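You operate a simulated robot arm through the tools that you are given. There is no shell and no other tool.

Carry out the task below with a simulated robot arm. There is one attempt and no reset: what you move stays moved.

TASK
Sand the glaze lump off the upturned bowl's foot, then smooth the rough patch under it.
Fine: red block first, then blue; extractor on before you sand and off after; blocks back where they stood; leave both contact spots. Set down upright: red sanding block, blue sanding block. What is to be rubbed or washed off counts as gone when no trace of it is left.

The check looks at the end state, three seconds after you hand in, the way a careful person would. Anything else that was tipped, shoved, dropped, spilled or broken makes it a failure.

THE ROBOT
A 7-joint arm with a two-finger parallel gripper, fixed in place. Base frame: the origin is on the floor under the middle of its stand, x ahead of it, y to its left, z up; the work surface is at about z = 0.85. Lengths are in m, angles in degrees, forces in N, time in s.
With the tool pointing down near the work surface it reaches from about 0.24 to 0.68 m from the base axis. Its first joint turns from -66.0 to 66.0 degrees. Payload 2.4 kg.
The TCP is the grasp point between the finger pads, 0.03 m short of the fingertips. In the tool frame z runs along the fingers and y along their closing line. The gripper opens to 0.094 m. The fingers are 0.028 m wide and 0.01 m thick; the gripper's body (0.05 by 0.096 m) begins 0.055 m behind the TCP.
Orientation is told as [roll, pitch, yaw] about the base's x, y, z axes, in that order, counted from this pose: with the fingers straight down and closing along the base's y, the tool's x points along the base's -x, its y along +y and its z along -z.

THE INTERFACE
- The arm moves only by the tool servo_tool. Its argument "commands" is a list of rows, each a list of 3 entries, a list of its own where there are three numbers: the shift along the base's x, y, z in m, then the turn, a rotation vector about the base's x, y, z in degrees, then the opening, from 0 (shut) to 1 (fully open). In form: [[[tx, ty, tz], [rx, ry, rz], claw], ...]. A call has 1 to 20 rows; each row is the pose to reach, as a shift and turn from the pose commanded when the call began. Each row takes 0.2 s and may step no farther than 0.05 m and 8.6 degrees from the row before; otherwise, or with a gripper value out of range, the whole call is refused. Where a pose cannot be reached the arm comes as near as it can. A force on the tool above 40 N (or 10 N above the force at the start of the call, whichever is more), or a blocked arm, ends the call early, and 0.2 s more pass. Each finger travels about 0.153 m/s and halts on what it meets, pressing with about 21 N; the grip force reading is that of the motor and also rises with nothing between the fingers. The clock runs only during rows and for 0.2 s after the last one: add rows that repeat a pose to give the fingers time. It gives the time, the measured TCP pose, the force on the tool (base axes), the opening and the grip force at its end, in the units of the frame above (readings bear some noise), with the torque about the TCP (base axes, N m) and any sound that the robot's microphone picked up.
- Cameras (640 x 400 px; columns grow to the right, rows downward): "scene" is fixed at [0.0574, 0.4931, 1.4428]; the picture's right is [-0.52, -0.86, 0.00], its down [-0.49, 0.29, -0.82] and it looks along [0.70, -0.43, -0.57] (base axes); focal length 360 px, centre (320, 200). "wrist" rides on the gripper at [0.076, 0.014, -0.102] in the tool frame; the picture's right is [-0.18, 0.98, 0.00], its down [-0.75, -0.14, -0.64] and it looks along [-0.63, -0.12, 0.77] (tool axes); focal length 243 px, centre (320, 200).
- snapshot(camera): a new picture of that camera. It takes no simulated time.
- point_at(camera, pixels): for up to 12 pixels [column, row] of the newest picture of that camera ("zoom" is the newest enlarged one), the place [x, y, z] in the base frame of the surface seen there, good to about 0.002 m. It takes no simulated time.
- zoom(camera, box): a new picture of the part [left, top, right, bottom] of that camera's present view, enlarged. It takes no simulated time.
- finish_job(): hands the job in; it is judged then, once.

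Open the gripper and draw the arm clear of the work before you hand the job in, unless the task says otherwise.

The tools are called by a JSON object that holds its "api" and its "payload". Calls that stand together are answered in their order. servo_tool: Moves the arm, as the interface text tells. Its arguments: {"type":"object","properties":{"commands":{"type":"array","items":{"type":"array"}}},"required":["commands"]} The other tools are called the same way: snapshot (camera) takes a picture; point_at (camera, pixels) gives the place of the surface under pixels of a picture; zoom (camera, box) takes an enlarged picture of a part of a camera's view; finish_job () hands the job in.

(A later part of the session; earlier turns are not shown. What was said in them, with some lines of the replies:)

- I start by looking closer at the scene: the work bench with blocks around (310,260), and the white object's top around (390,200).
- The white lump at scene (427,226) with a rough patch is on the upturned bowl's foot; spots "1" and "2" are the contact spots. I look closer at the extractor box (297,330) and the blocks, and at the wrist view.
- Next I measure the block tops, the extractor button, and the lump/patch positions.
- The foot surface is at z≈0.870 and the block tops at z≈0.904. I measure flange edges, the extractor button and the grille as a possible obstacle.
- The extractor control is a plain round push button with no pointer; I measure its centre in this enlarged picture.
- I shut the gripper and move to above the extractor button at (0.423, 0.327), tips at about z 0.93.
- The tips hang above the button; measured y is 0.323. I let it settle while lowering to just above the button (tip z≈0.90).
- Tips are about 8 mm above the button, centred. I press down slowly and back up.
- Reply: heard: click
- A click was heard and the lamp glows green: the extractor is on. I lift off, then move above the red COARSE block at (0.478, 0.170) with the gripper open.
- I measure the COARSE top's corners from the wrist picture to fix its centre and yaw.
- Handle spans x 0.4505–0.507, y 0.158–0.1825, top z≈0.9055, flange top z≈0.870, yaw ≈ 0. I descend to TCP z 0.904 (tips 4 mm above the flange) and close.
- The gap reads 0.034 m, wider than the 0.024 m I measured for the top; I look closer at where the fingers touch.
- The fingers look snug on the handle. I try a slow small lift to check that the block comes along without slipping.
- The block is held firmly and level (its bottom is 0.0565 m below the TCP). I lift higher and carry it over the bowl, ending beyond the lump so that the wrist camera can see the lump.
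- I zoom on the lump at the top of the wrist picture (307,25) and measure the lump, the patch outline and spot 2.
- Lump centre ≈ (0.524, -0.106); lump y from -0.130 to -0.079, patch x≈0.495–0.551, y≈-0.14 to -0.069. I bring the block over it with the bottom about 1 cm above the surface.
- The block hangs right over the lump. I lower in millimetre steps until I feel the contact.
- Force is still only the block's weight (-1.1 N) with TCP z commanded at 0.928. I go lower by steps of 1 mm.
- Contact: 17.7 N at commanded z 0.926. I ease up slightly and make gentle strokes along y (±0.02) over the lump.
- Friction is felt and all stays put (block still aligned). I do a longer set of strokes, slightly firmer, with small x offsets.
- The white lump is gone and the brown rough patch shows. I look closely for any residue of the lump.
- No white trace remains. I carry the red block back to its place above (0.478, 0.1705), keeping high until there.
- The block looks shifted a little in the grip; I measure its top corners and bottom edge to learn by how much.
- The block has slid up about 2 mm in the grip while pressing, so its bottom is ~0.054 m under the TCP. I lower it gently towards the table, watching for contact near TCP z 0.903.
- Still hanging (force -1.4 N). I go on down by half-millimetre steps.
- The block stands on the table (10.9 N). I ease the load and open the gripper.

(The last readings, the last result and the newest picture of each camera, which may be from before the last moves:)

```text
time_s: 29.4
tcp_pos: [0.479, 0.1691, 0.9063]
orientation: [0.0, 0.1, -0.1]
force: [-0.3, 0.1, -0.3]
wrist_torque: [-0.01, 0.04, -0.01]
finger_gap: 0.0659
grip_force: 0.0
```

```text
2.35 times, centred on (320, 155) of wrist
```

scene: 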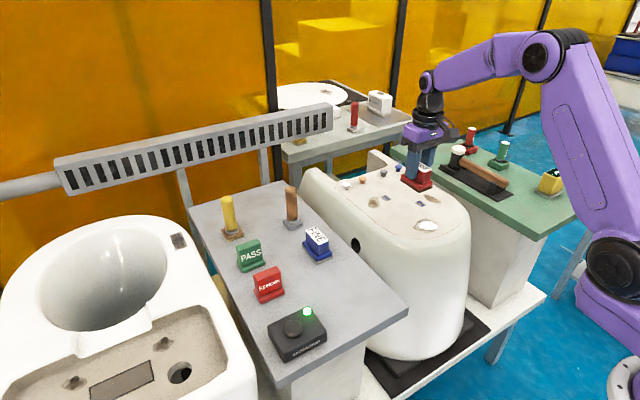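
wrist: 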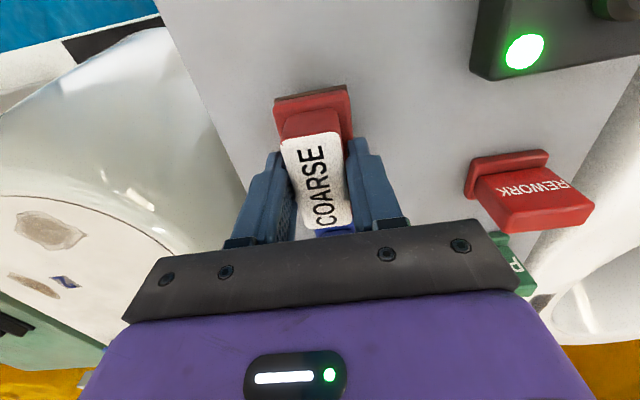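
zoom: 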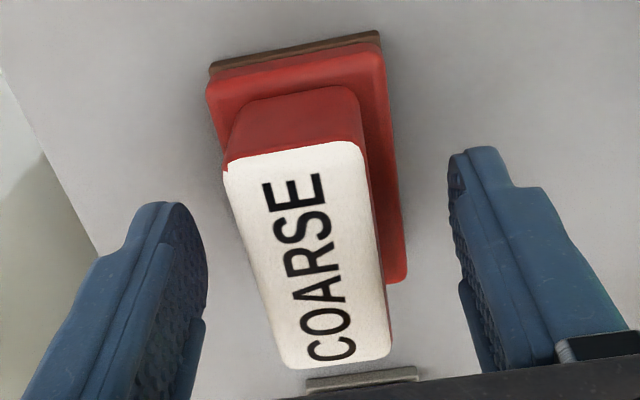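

The red block stands upright. I lift straight up and look at both blocks.

{"api": "servo_tool", "payload": {"commands": [[[0, 0, 0.02], [0, 0, 0], 0.7], [[0, 0, 0.05], [0, 0, 0], 0.7], [[0, 0, 0.085], [0, 0, 0], 0.7], [[0.04, 0, 0.085], [0, 0, 0], 0.7], [[0.08, 0, 0.085], [0, 0, 0], 0.7], [[0.122, 0, 0.085], [0, 0, 0], 0.7], [[0.122, 0, 0.085], [0, 0, 0], 0.7], [[0.122, 0, 0.085], [0, 0, 0], 0.7]]}}

{"api": "snapshot", "payload": {"camera": "scene"}}

{"api": "snapshot", "payload": {"camera": "wrist"}}

{"api": "point_at", "payload": {"camera": "scene", "pixels": [[348, 269], [337, 263], [344, 260], [359, 276], [352, 279], [332, 276], [347, 290], [362, 286]]}}

```text
time_s: 31.2
tcp_pos: [0.598, 0.1685, 0.9907]
orientation: [-0.1, 0.1, 0.0]
force: [1.3, -0.2, -0.3]
wrist_torque: [0.0, -0.01, -0.05]
finger_gap: 0.0658
grip_force: 0.1
```

```text
taken
```

scene: 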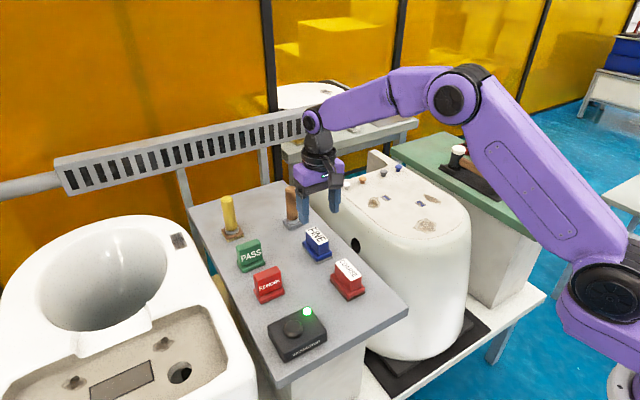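

```text
taken
```

wrist: 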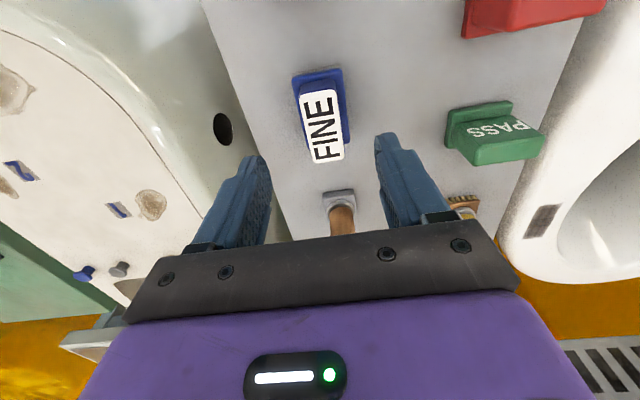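

```text
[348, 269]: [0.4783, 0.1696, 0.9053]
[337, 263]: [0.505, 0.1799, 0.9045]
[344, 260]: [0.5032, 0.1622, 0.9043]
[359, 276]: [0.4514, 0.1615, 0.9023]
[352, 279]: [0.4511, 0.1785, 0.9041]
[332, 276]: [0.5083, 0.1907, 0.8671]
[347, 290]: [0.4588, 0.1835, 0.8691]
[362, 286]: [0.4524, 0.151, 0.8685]
```

The red block is back within a millimetre. I measure the FINE block's top corners in the wrist picture.

{"api": "point_at", "payload": {"camera": "wrist", "pixels": [[301, 97], [333, 92], [343, 154], [315, 160], [322, 125], [295, 80], [341, 70], [350, 140]]}}

{"api": "zoom", "payload": {"camera": "wrist", "box": [260, 50, 380, 180]}}

```text
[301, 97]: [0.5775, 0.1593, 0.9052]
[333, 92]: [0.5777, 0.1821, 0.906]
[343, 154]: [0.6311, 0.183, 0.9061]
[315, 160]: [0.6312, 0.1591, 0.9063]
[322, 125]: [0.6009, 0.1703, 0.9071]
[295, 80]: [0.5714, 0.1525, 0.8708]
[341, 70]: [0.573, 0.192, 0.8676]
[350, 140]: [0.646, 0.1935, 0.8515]
```

```text
3.08 times, centred on (320, 115) of wrist
```

zoom: 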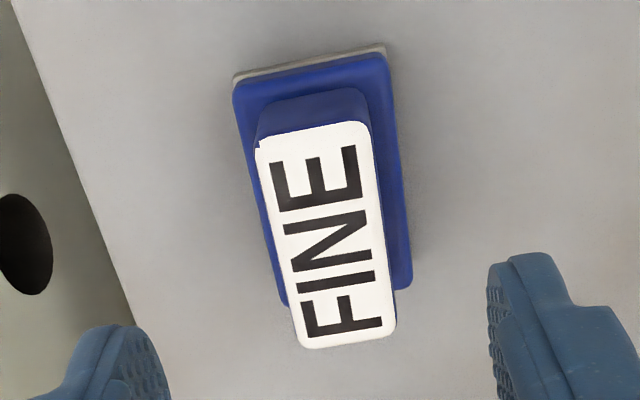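

FINE block centre ≈ (0.602, 0.170), same height, aligned. I descend to TCP z 0.905 and close.

{"api": "servo_tool", "payload": {"commands": [[[0.002, -0.0005, -0.035], [0, 0, 0], 0.7], [[0.002, -0.0005, -0.06], [0, 0, 0], 0.7], [[0.002, -0.0005, -0.075], [0, 0, 0], 0.7], [[0.002, -0.0005, -0.0845], [0, 0, 0], 0.7], [[0.002, -0.0005, -0.0845], [0, 0, 0], 0.7], [[0.002, -0.0005, -0.0845], [0, 0, 0], 0.5], [[0.002, -0.0005, -0.0845], [0, 0, 0], 0.35], [[0.002, -0.0005, -0.0845], [0, 0, 0], 0.2], [[0.002, -0.0005, -0.0845], [0, 0, 0], 0], [[0.002, -0.0005, -0.0845], [0, 0, 0], 0]]}}

{"api": "zoom", "payload": {"camera": "wrist", "box": [220, 70, 420, 240]}}

{"api": "zoom", "payload": {"camera": "scene", "box": [280, 180, 380, 280]}}

```text
time_s: 33.4
tcp_pos: [0.6029, 0.1696, 0.9067]
orientation: [0.1, 0.0, 0.0]
force: [-0.1, 1.5, 1.2]
wrist_torque: [0.03, -0.09, 0.05]
finger_gap: 0.034
grip_force: 20.7
```

```text
2.35 times, centred on (320, 155) of wrist
```

zoom: 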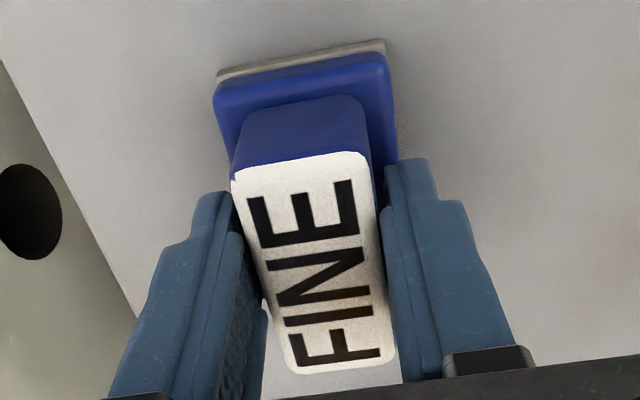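

```text
4.00 times, centred on (330, 230) of scene
```

zoom: 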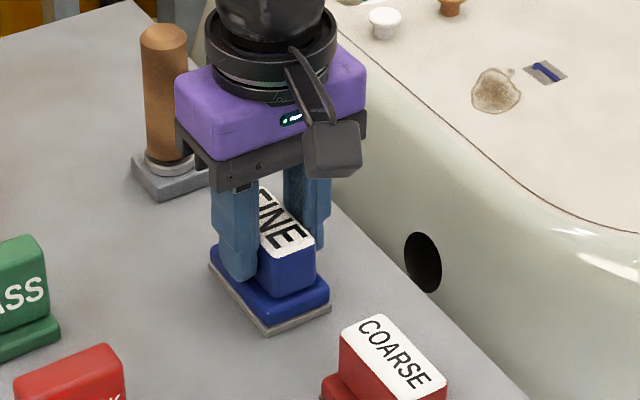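

Gripped at 0.034 as before. I first measure the patch outline in the newest scene picture, then lift and carry.

{"api": "point_at", "payload": {"camera": "scene", "pixels": [[412.6, 228], [436.5, 223.9], [426.4, 218.3], [427.9, 233.6], [435, 230], [419, 221], [426, 226]]}}

{"api": "servo_tool", "payload": {"commands": [[[0, 0, 0.01], [0, 0, 0], 0], [[0, 0, 0.04], [0, 0, 0], 0], [[0, 0, 0.08], [0, 0, 0], 0], [[-0.005, -0.025, 0.1], [0, 0, 0], 0], [[-0.015, -0.065, 0.1], [0, 0, 0], 0], [[-0.028, -0.11, 0.1], [0, 0, 0], 0], [[-0.04, -0.155, 0.1], [0, 0, 0], 0], [[-0.053, -0.2, 0.1], [0, 0, 0], 0], [[-0.066, -0.24, 0.1], [0, 0, 0], 0], [[-0.078, -0.275, 0.095], [0, 0, 0], 0], [[-0.078, -0.275, 0.06], [0, 0, 0], 0], [[-0.078, -0.275, 0.035], [0, 0, 0], 0], [[-0.078, -0.275, 0.032], [0, 0, 0], 0], [[-0.078, -0.275, 0.032], [0, 0, 0], 0]]}}

{"api": "zoom", "payload": {"camera": "scene", "box": [380, 170, 480, 250]}}

{"api": "snapshot", "payload": {"camera": "wrist"}}

```text
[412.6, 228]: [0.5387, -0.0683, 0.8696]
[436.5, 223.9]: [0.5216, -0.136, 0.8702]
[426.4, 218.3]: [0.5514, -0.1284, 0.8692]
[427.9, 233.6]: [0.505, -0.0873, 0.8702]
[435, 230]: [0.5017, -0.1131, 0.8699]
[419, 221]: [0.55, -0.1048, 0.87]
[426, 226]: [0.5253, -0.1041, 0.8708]
```

```text
time_s: 36.4
tcp_pos: [0.5228, -0.106, 0.9378]
orientation: [0.0, 0.1, 0.0]
force: [0.1, -0.5, -1.9]
wrist_torque: [0.0, 0.01, 0.05]
finger_gap: 0.0341
grip_force: 21.1
```

```text
5.00 times, centred on (430, 210) of scene
```

zoom: 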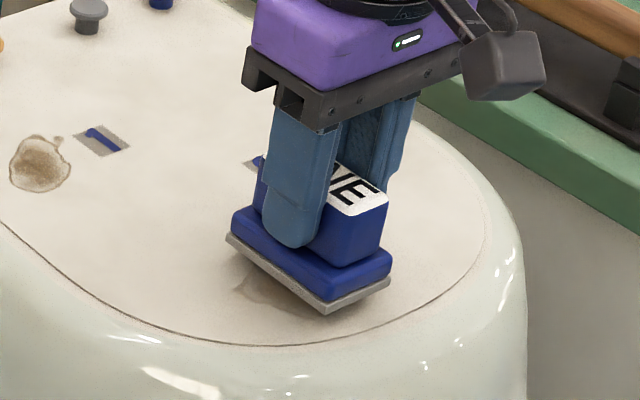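

```text
taken
```

wrist: 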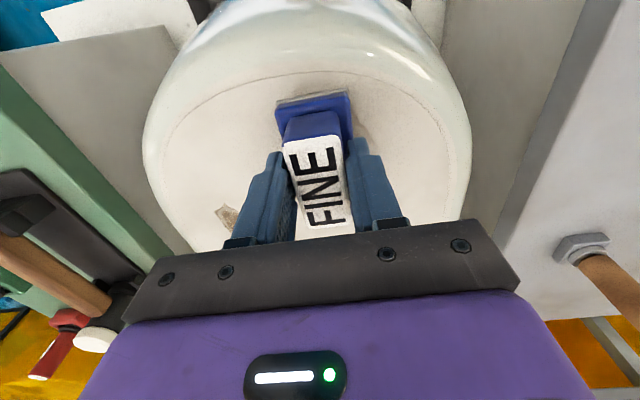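

The patch spans x 0.502–0.551, y -0.136 to -0.068, all within reach of short strokes. I lower gently until contact.

{"api": "servo_tool", "payload": {"commands": [[[0.002, 0.003, -0.005], [0, 0, 0], 0], [[0.002, 0.003, -0.008], [0, 0, 0], 0], [[0.002, 0.003, -0.009], [0, 0, 0], 0], [[0.002, 0.003, -0.0095], [0, 0, 0], 0], [[0.002, 0.003, -0.01], [0, 0, 0], 0], [[0.002, 0.003, -0.01], [0, 0, 0], 0]]}}

```text
time_s: 37.8
tcp_pos: [0.5279, -0.1026, 0.9276]
orientation: [0.0, 0.1, 0.0]
force: [-2.4, 0.4, 3.7]
wrist_torque: [-0.07, 0.02, -0.08]
finger_gap: 0.0342
grip_force: 21.0
```

Contact felt (3.7 N). I press a bit firmer and stroke along y over the patch with small x offsets.

{"api": "servo_tool", "payload": {"commands": [[[0, 0.0, -0.0004], [0, 0, 0], 0], [[0, 0.01, -0.0004], [0, 0, 0], 0], [[0, 0.02, -0.0004], [0, 0, 0], 0], [[0, 0.005, -0.0004], [0, 0, 0], 0], [[0, -0.01, -0.0004], [0, 0, 0], 0], [[0, -0.022, -0.0004], [0, 0, 0], 0], [[0.004, -0.01, -0.0004], [0, 0, 0], 0], [[0.005, 0.005, -0.0004], [0, 0, 0], 0], [[0.005, 0.02, -0.0004], [0, 0, 0], 0], [[0.005, 0.005, -0.0004], [0, 0, 0], 0], [[0.005, -0.01, -0.0004], [0, 0, 0], 0], [[0.004, -0.022, -0.0004], [0, 0, 0], 0], [[-0.002, -0.01, -0.0004], [0, 0, 0], 0], [[-0.005, 0.005, -0.0004], [0, 0, 0], 0], [[-0.005, 0.02, -0.0004], [0, 0, 0], 0], [[-0.005, 0.005, -0.0004], [0, 0, 0], 0], [[-0.005, -0.01, -0.0004], [0, 0, 0], 0], [[-0.005, -0.022, -0.0004], [0, 0, 0], 0], [[-0.002, -0.01, -0.0004], [0, 0, 0], 0], [[0, 0.0, -0.0004], [0, 0, 0], 0]]}}

{"api": "zoom", "payload": {"camera": "scene", "box": [380, 170, 480, 250]}}

```text
time_s: 42.0
tcp_pos: [0.5266, -0.1018, 0.9274]
orientation: [0.0, 0.1, -0.1]
force: [-0.4, -1.4, 3.0]
wrist_torque: [-0.16, -0.11, -0.09]
finger_gap: 0.0342
grip_force: 21.1
```

```text
5.00 times, centred on (430, 210) of scene
```

zoom: 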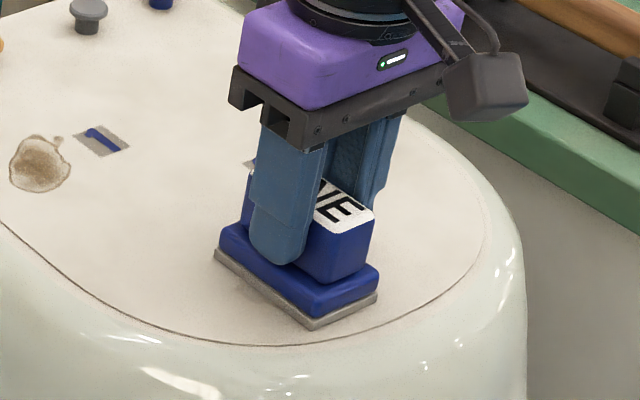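

The patch around the block seems gone already. I do one more stroke set slightly firmer, then lift aside to inspect.

{"api": "servo_tool", "payload": {"commands": [[[0, 0.0, -0.0004], [0, 0, 0], 0], [[0, 0.01, -0.0004], [0, 0, 0], 0], [[0, 0.02, -0.0004], [0, 0, 0], 0], [[0, 0.005, -0.0004], [0, 0, 0], 0], [[0, -0.01, -0.0004], [0, 0, 0], 0], [[0, -0.022, -0.0004], [0, 0, 0], 0], [[0.004, -0.01, -0.0004], [0, 0, 0], 0], [[0.005, 0.005, -0.0004], [0, 0, 0], 0], [[0.005, 0.02, -0.0004], [0, 0, 0], 0], [[0.005, 0.005, -0.0004], [0, 0, 0], 0], [[0.005, -0.01, -0.0004], [0, 0, 0], 0], [[0.004, -0.022, -0.0004], [0, 0, 0], 0], [[-0.002, -0.01, -0.0004], [0, 0, 0], 0], [[-0.005, 0.005, -0.0004], [0, 0, 0], 0], [[-0.005, 0.02, -0.0004], [0, 0, 0], 0], [[-0.005, 0.005, -0.0004], [0, 0, 0], 0], [[-0.005, -0.01, -0.0004], [0, 0, 0], 0], [[-0.005, -0.022, -0.0004], [0, 0, 0], 0], [[-0.002, -0.01, -0.0004], [0, 0, 0], 0], [[0, 0.0, -0.0004], [0, 0, 0], 0]]}}

{"api": "servo_tool", "payload": {"commands": [[[0, 0, 0.004], [0, 0, 0], 0], [[0, 0, 0.03], [0, 0, 0], 0], [[0.03, 0, 0.06], [0, 0, 0], 0], [[0.06, 0, 0.08], [0, 0, 0], 0], [[0.06, 0, 0.08], [0, 0, 0], 0]]}}

{"api": "zoom", "payload": {"camera": "scene", "box": [380, 180, 480, 250]}}

{"api": "zoom", "payload": {"camera": "wrist", "box": [200, 0, 400, 170]}}

{"api": "zoom", "payload": {"camera": "scene", "box": [407, 207, 452, 242]}}

```text
time_s: 46.2
tcp_pos: [0.5238, -0.1016, 0.9277]
orientation: [-0.1, 0.0, 0.0]
force: [-0.1, -0.8, -2.3]
wrist_torque: [0.0, -0.01, 0.01]
finger_gap: 0.0341
grip_force: 20.8
```

```text
time_s: 47.4
tcp_pos: [0.5877, -0.1032, 1.0112]
orientation: [0.0, -0.1, 0.0]
force: [-1.1, 0.1, -1.9]
wrist_torque: [-0.01, 0.02, 0.02]
finger_gap: 0.0343
grip_force: 20.7
```

```text
5.71 times, centred on (430, 215) of scene
```

zoom: 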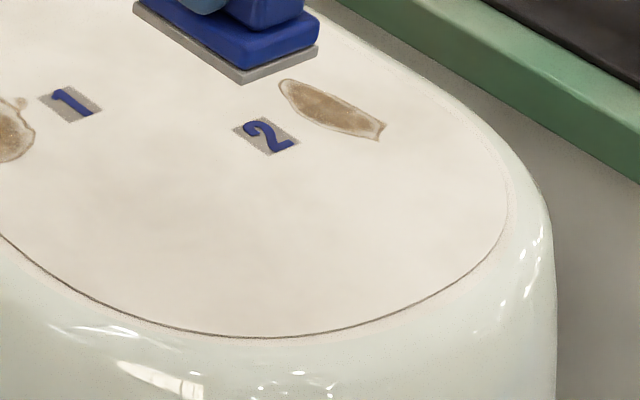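

```text
2.35 times, centred on (300, 85) of wrist
```

zoom: 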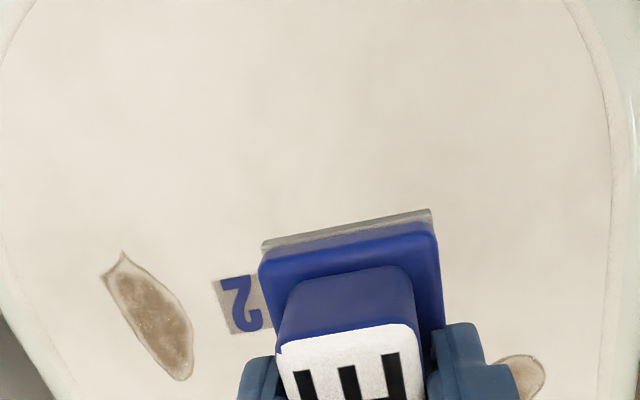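

```text
11.43 times, centred on (430, 224) of scene
```

zoom: 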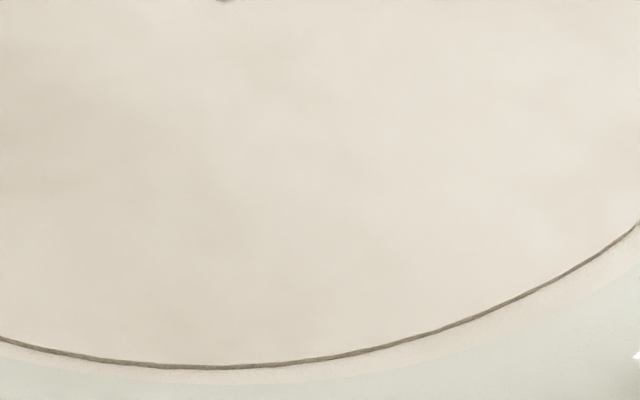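

No trace of the patch is visible at the former location, and spots 1 and 2 are intact. I zoom in closer on the wrist view to be sure there is no faint residue.

{"api": "zoom", "payload": {"camera": "wrist", "box": [255, 0, 365, 80]}}

{"api": "zoom", "payload": {"camera": "scene", "box": [400, 205, 450, 240]}}

```text
5.00 times, centred on (310, 40) of wrist
```

zoom: 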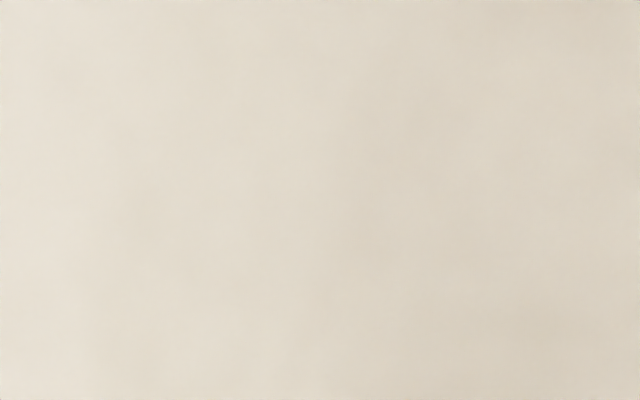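

```text
11.43 times, centred on (425, 222) of scene
```

zoom: 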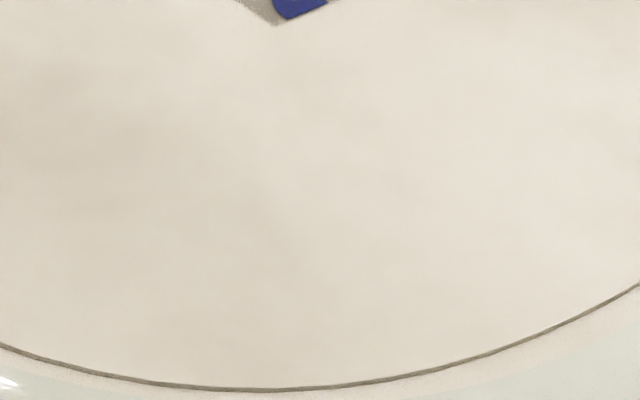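

Clean. I carry the blue block back above its place (0.602, 0.170), stopping about 2.5 cm above the table.

{"api": "servo_tool", "payload": {"commands": [[[0.002, 0.035, 0.005], [0, 0, 0], 0], [[0.004, 0.08, 0.005], [0, 0, 0], 0], [[0.007, 0.125, 0.005], [0, 0, 0], 0], [[0.01, 0.17, 0.005], [0, 0, 0], 0], [[0.013, 0.215, 0.005], [0, 0, 0], 0], [[0.015, 0.25, 0.005], [0, 0, 0], 0], [[0.016, 0.272, -0.005], [0, 0, 0], 0], [[0.016, 0.272, -0.045], [0, 0, 0], 0], [[0.016, 0.272, -0.0762], [0, 0, 0], 0], [[0.016, 0.272, -0.0762], [0, 0, 0], 0], [[0.016, 0.272, -0.0762], [0, 0, 0], 0]]}}

{"api": "zoom", "payload": {"camera": "wrist", "box": [220, 70, 420, 240]}}

{"api": "zoom", "payload": {"camera": "scene", "box": [280, 180, 380, 280]}}

{"api": "snapshot", "payload": {"camera": "wrist"}}

{"api": "point_at", "payload": {"camera": "wrist", "pixels": [[296, 148], [331, 142], [315, 226], [342, 220], [318, 180]]}}

```text
time_s: 49.8
tcp_pos: [0.6015, 0.1719, 0.9303]
orientation: [0.0, 0.0, 0.0]
force: [0.2, 0.1, -1.4]
wrist_torque: [-0.02, 0.0, 0.04]
finger_gap: 0.034
grip_force: 20.7
```

```text
2.35 times, centred on (320, 155) of wrist
```

zoom: 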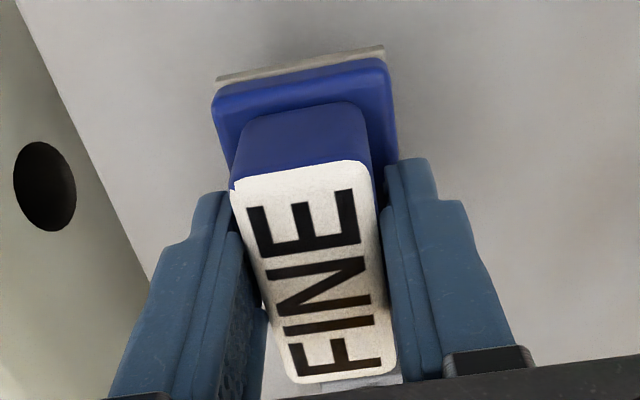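

```text
4.00 times, centred on (330, 230) of scene
```

zoom: 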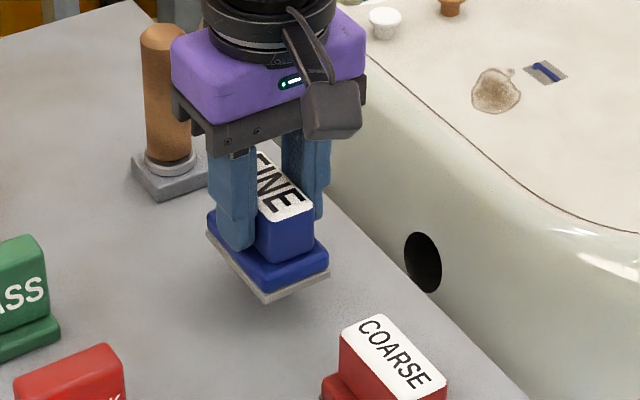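

```text
taken
```

wrist: 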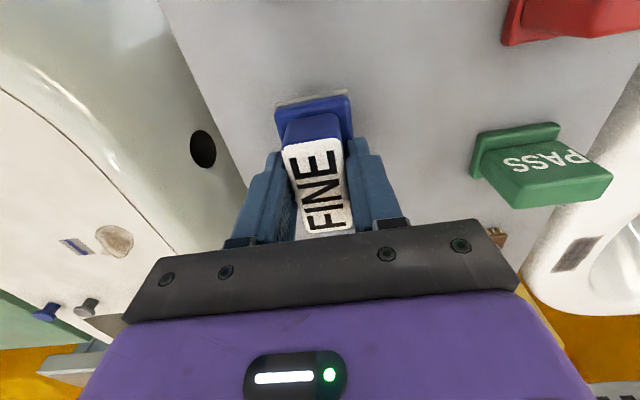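

```text
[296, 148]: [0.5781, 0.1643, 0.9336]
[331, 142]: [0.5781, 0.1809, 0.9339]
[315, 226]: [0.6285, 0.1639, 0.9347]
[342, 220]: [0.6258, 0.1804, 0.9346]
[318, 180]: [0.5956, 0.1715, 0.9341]
```

The blue block too has slid up ~2–3 mm in the grip but is aligned. I lower it gently to the table.

{"api": "servo_tool", "payload": {"commands": [[[0, 0, -0.012], [0, 0, 0], 0], [[0, 0, -0.02], [0, 0, 0], 0], [[0, 0, -0.024], [0, 0, 0], 0], [[0, 0, -0.025], [0, 0, 0], 0], [[0, 0, -0.0255], [0, 0, 0], 0], [[0, 0, -0.0255], [0, 0, 0], 0]]}}

```text
time_s: 51.2
tcp_pos: [0.6031, 0.1702, 0.9061]
orientation: [0.0, 0.0, -0.1]
force: [-0.7, -0.3, -1.7]
wrist_torque: [0.0, 0.03, -0.01]
finger_gap: 0.0343
grip_force: 21.3
```

Still hanging (-1.7 N). Down by further half-millimetre steps.

{"api": "servo_tool", "payload": {"commands": [[[0, 0, -0.0005], [0, 0, 0], 0], [[0, 0, -0.001], [0, 0, 0], 0], [[0, 0, -0.0014], [0, 0, 0], 0], [[0, 0, -0.0014], [0, 0, 0], 0]]}}

```text
time_s: 52.2
tcp_pos: [0.6041, 0.1697, 0.9048]
orientation: [0.1, 0.0, 0.1]
force: [0.0, -0.2, -2.0]
wrist_torque: [0.0, 0.03, 0.01]
finger_gap: 0.034
grip_force: 20.9
```

Still no contact; I continue slowly.

{"api": "servo_tool", "payload": {"commands": [[[0, 0, -0.0004], [0, 0, 0], 0], [[0, 0, -0.0008], [0, 0, 0], 0], [[0, 0, -0.001], [0, 0, 0], 0], [[0, 0, -0.001], [0, 0, 0], 0]]}}

{"api": "zoom", "payload": {"camera": "scene", "box": [290, 205, 350, 265]}}

```text
time_s: 53.2
tcp_pos: [0.6021, 0.1701, 0.9031]
orientation: [0.0, 0.1, -0.1]
force: [-0.5, 0.4, -1.6]
wrist_torque: [0.0, 0.04, 0.03]
finger_gap: 0.034
grip_force: 21.0
```

```text
6.67 times, centred on (320, 235) of scene
```

zoom: 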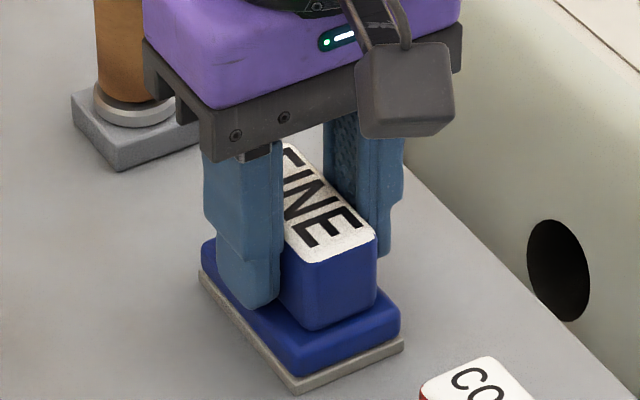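

Still about a millimetre above the table. I continue down by half-millimetre steps.

{"api": "servo_tool", "payload": {"commands": [[[0, 0, -0.0004], [0, 0, 0], 0], [[0, 0, -0.0008], [0, 0, 0], 0], [[0, 0, -0.001], [0, 0, 0], 0], [[0, 0, -0.001], [0, 0, 0], 0]]}}

```text
time_s: 54.2
tcp_pos: [0.6036, 0.1701, 0.9032]
orientation: [0.1, -0.2, 0.1]
force: [-4.7, 0.1, 14.2]
wrist_torque: [-0.01, 0.44, 0.0]
finger_gap: 0.034
grip_force: 21.2
```

The block now rests on the table (14 N). I ease off and open the gripper.

{"api": "servo_tool", "payload": {"commands": [[[0, 0, 0.0006], [0, 0, 0], 0], [[0, 0, 0.0006], [0, 0, 0], 0.4], [[0, 0, 0.0008], [0, 0, 0], 0.5], [[0, 0, 0.001], [0, 0, 0], 0.6], [[0, 0, 0.001], [0, 0, 0], 0.7], [[0, 0, 0.001], [0, 0, 0], 0.7]]}}

{"api": "zoom", "payload": {"camera": "scene", "box": [280, 190, 380, 290]}}

{"api": "zoom", "payload": {"camera": "wrist", "box": [220, 70, 420, 240]}}

```text
time_s: 55.6
tcp_pos: [0.6033, 0.1701, 0.9044]
orientation: [-0.1, -0.1, -0.1]
force: [0.1, -0.5, 0.2]
wrist_torque: [0.01, -0.02, -0.03]
finger_gap: 0.0659
grip_force: 0.1
```

```text
4.00 times, centred on (330, 240) of scene
```

zoom: 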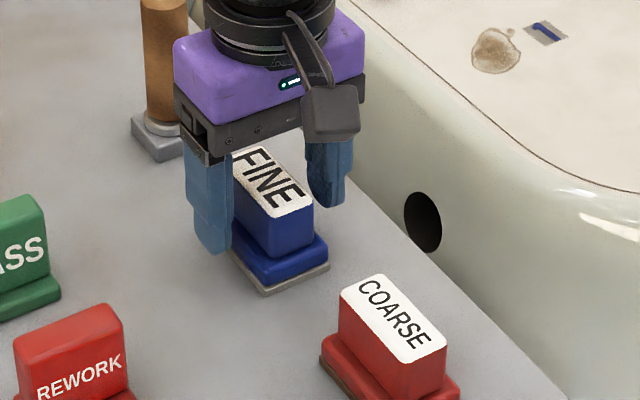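

```text
2.35 times, centred on (320, 155) of wrist
```

zoom: 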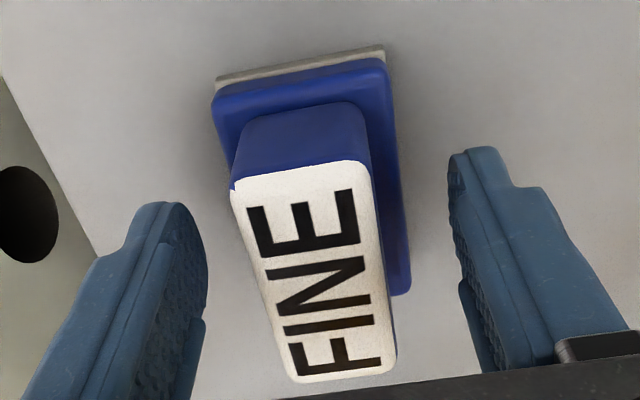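

The blue block stands upright in its place. I lift clear, shut the gripper and go back above the extractor button.

{"api": "servo_tool", "payload": {"commands": [[[0, 0, 0.02], [0, 0, 0], 0.7], [[0, 0, 0.055], [0, 0, 0], 0.7], [[0, 0, 0.09], [0, 0, 0], 0.7], [[-0.03, 0.026, 0.1], [0, 0, 0], 0.4], [[-0.06, 0.052, 0.1], [0, 0, 0], 0.1], [[-0.09, 0.078, 0.1], [0, 0, 0], 0], [[-0.12, 0.104, 0.1], [0, 0, 0], 0], [[-0.15, 0.13, 0.1], [0, 0, 0], 0], [[-0.18, 0.157, 0.1], [0, 0, 0], 0], [[-0.18, 0.157, 0.06], [0, 0, 0], 0], [[-0.18, 0.157, 0.03], [0, 0, 0], 0], [[-0.18, 0.157, 0.028], [0, 0, 0], 0], [[-0.18, 0.157, 0.028], [0, 0, 0], 0]]}}

{"api": "zoom", "payload": {"camera": "scene", "box": [260, 280, 340, 360]}}

{"api": "zoom", "payload": {"camera": "wrist", "box": [230, 50, 410, 230]}}

{"api": "snapshot", "payload": {"camera": "scene"}}

{"api": "point_at", "payload": {"camera": "scene", "pixels": [[318, 236], [308, 231], [315, 228], [327, 241], [319, 243], [348, 269], [337, 263], [318, 257], [331, 251]]}}

```text
time_s: 58.4
tcp_pos: [0.4222, 0.3273, 0.9286]
orientation: [0.0, 0.0, 0.0]
force: [0.6, 0.5, -0.2]
wrist_torque: [0.02, 0.03, -0.01]
finger_gap: 0.0
grip_force: 21.1
```

```text
5.00 times, centred on (300, 320) of scene
```

zoom: 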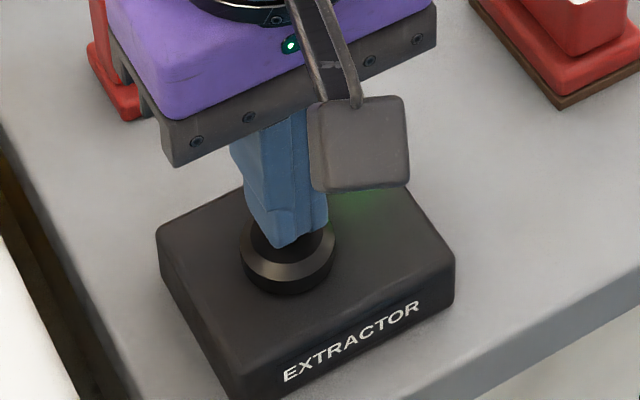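

```text
2.22 times, centred on (320, 140) of wrist
```

zoom: 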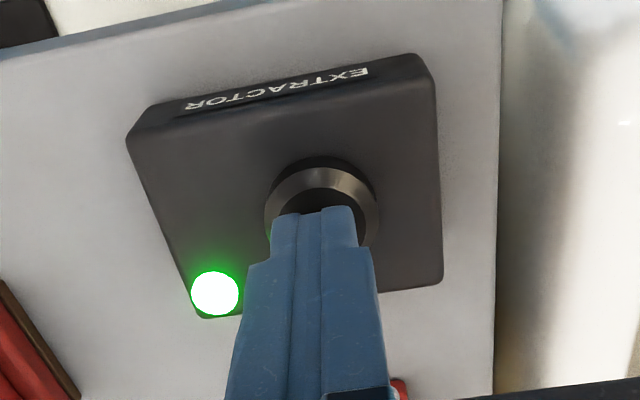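

```text
taken
```

scene: 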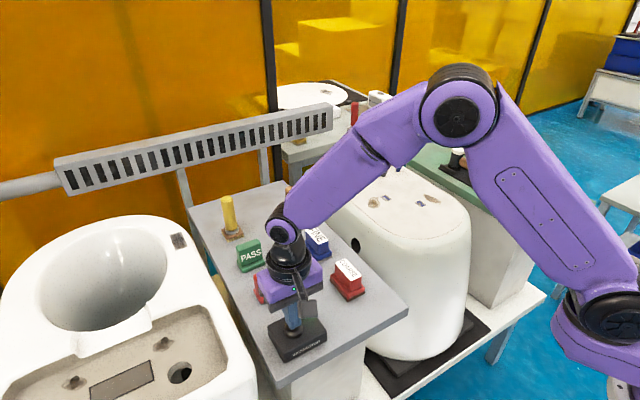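

```text
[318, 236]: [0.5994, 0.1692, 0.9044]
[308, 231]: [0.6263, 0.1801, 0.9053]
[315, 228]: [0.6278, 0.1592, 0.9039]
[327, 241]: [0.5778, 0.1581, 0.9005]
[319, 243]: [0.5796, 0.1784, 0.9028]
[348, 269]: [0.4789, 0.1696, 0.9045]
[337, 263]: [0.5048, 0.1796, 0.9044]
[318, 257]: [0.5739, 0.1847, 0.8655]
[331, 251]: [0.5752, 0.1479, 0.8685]
```

Both blocks are back to within about 1 mm of their first places. Before switching off, I check the foot once more.

{"api": "zoom", "payload": {"camera": "scene", "box": [350, 175, 460, 250]}}

```text
5.33 times, centred on (405, 212) of scene
```

zoom: 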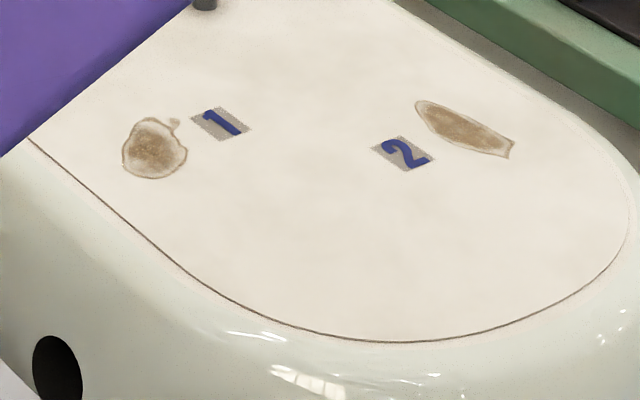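

The foot is clean, and both contact spots remain. I press the extractor button again, exactly as before.

{"api": "servo_tool", "payload": {"commands": [[[0, 0.0, -0.004], [0, 0, 0], 0], [[0, 0.0, -0.008], [0, 0, 0], 0], [[0, 0.0, -0.01], [0, 0, 0], 0], [[0, 0.0, -0.012], [0, 0, 0], 0], [[0, 0.0, -0.013], [0, 0, 0], 0]]}}

{"api": "zoom", "payload": {"camera": "wrist", "box": [230, 50, 410, 230]}}

```text
time_s: 59.6
tcp_pos: [0.4221, 0.3272, 0.9184]
orientation: [0.1, 0.0, 0.0]
force: [1.5, -0.4, 3.1]
wrist_torque: [-0.02, -0.07, 0.01]
finger_gap: 0.0
grip_force: 21.0
heard: click
```

```text
2.22 times, centred on (320, 140) of wrist
```

zoom: 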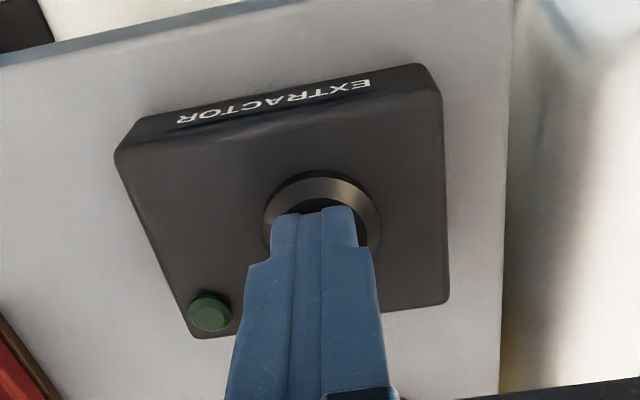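

A click, and the lamp is dark: the extractor is off. I lift up, open the gripper and withdraw to a high clear pose.

{"api": "servo_tool", "payload": {"commands": [[[0, 0, 0.02], [0, 0, 0], 0], [[0, 0, 0.06], [0, 0, 0], 0], [[0, -0.01, 0.1], [0, 0, 0], 0.3], [[0.005, -0.03, 0.14], [0, 0, 0], 0.7], [[0.01, -0.06, 0.175], [0, 0, 0], 1], [[0.02, -0.1, 0.2], [0, 0, 0], 1], [[0.025, -0.14, 0.22], [0, 0, 0], 1], [[0.03, -0.18, 0.24], [0, 0, 0], 1], [[0.035, -0.21, 0.27], [0, 0, 0], 1], [[0.04, -0.232, 0.295], [0, 0, 0], 1], [[0.04, -0.232, 0.295], [0, 0, 0], 1]]}}

{"api": "snapshot", "payload": {"camera": "scene"}}

{"api": "snapshot", "payload": {"camera": "wrist"}}

{"api": "zoom", "payload": {"camera": "scene", "box": [190, 170, 410, 380]}}

{"api": "zoom", "payload": {"camera": "scene", "box": [300, 140, 480, 260]}}

```text
time_s: 62.0
tcp_pos: [0.4631, 0.0945, 1.2173]
orientation: [0.0, 0.1, -0.1]
force: [0.0, -0.6, -0.4]
wrist_torque: [0.01, 0.03, -0.02]
finger_gap: 0.094
grip_force: 0.1
```

```text
taken
```

scene: 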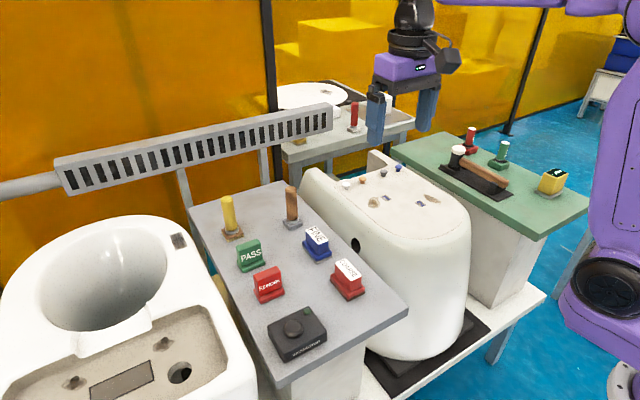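

```text
taken
```

wrist: 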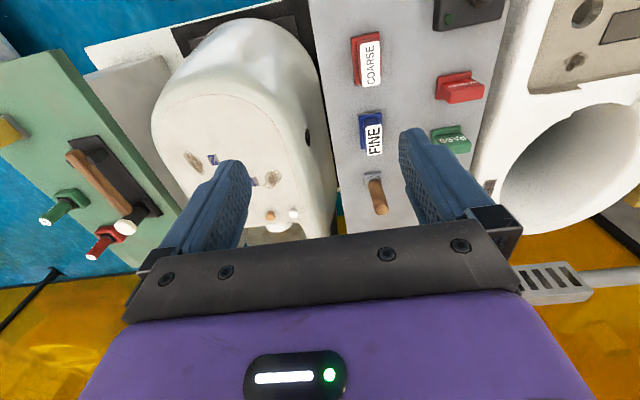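

```text
1.90 times, centred on (300, 275) of scene
```

zoom: 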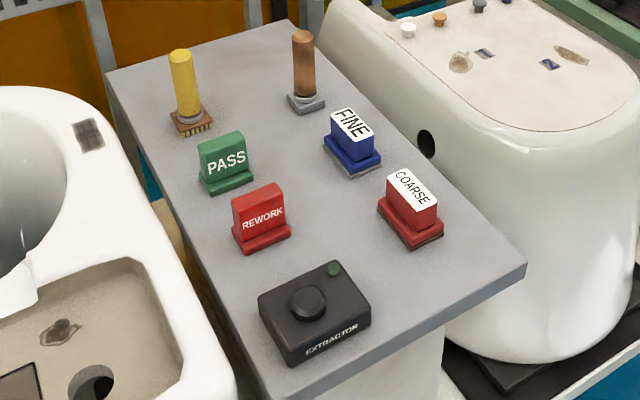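

```text
3.33 times, centred on (390, 200) of scene
```

zoom: 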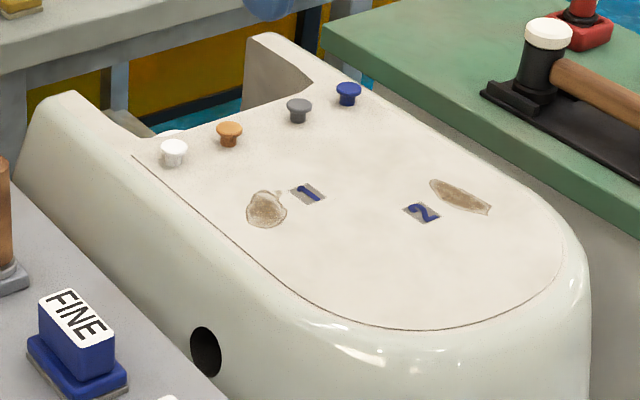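

Everything matches the wanted end state: lump and patch gone, spots 1 and 2 intact, both blocks upright in place (FINE ~(318,237), COARSE ~(348,270)), extractor lamp dark, arm clear and gripper open. I hand in.

{"api": "finish_job", "payload": {}}

```text
The job is handed in.
```

The job is handed in. The glaze lump and the rough patch under it are both sanded off the bowl's foot, with no trace visible in close-up from either camera.

- **Order:** I switched the extractor on first. Then I sanded the lump off with the red (COARSE) block and smoothed the patch with the blue (FINE) block. I switched the extractor off once both blocks were back; it clicked and its lamp is dark.
- **Blocks:** Both stand upright, within a millimetre or two of where they started. Each slid up 2–3 mm in the grip while pressing, so I lowered them slowly until they touched the table before letting go.
- **Contact spots:** Spots 1 and 2 look unchanged. The strokes stayed well away from them.
- **Arm:** It is back at its starting pose with the gripper open. I saw nothing else moved or tipped.
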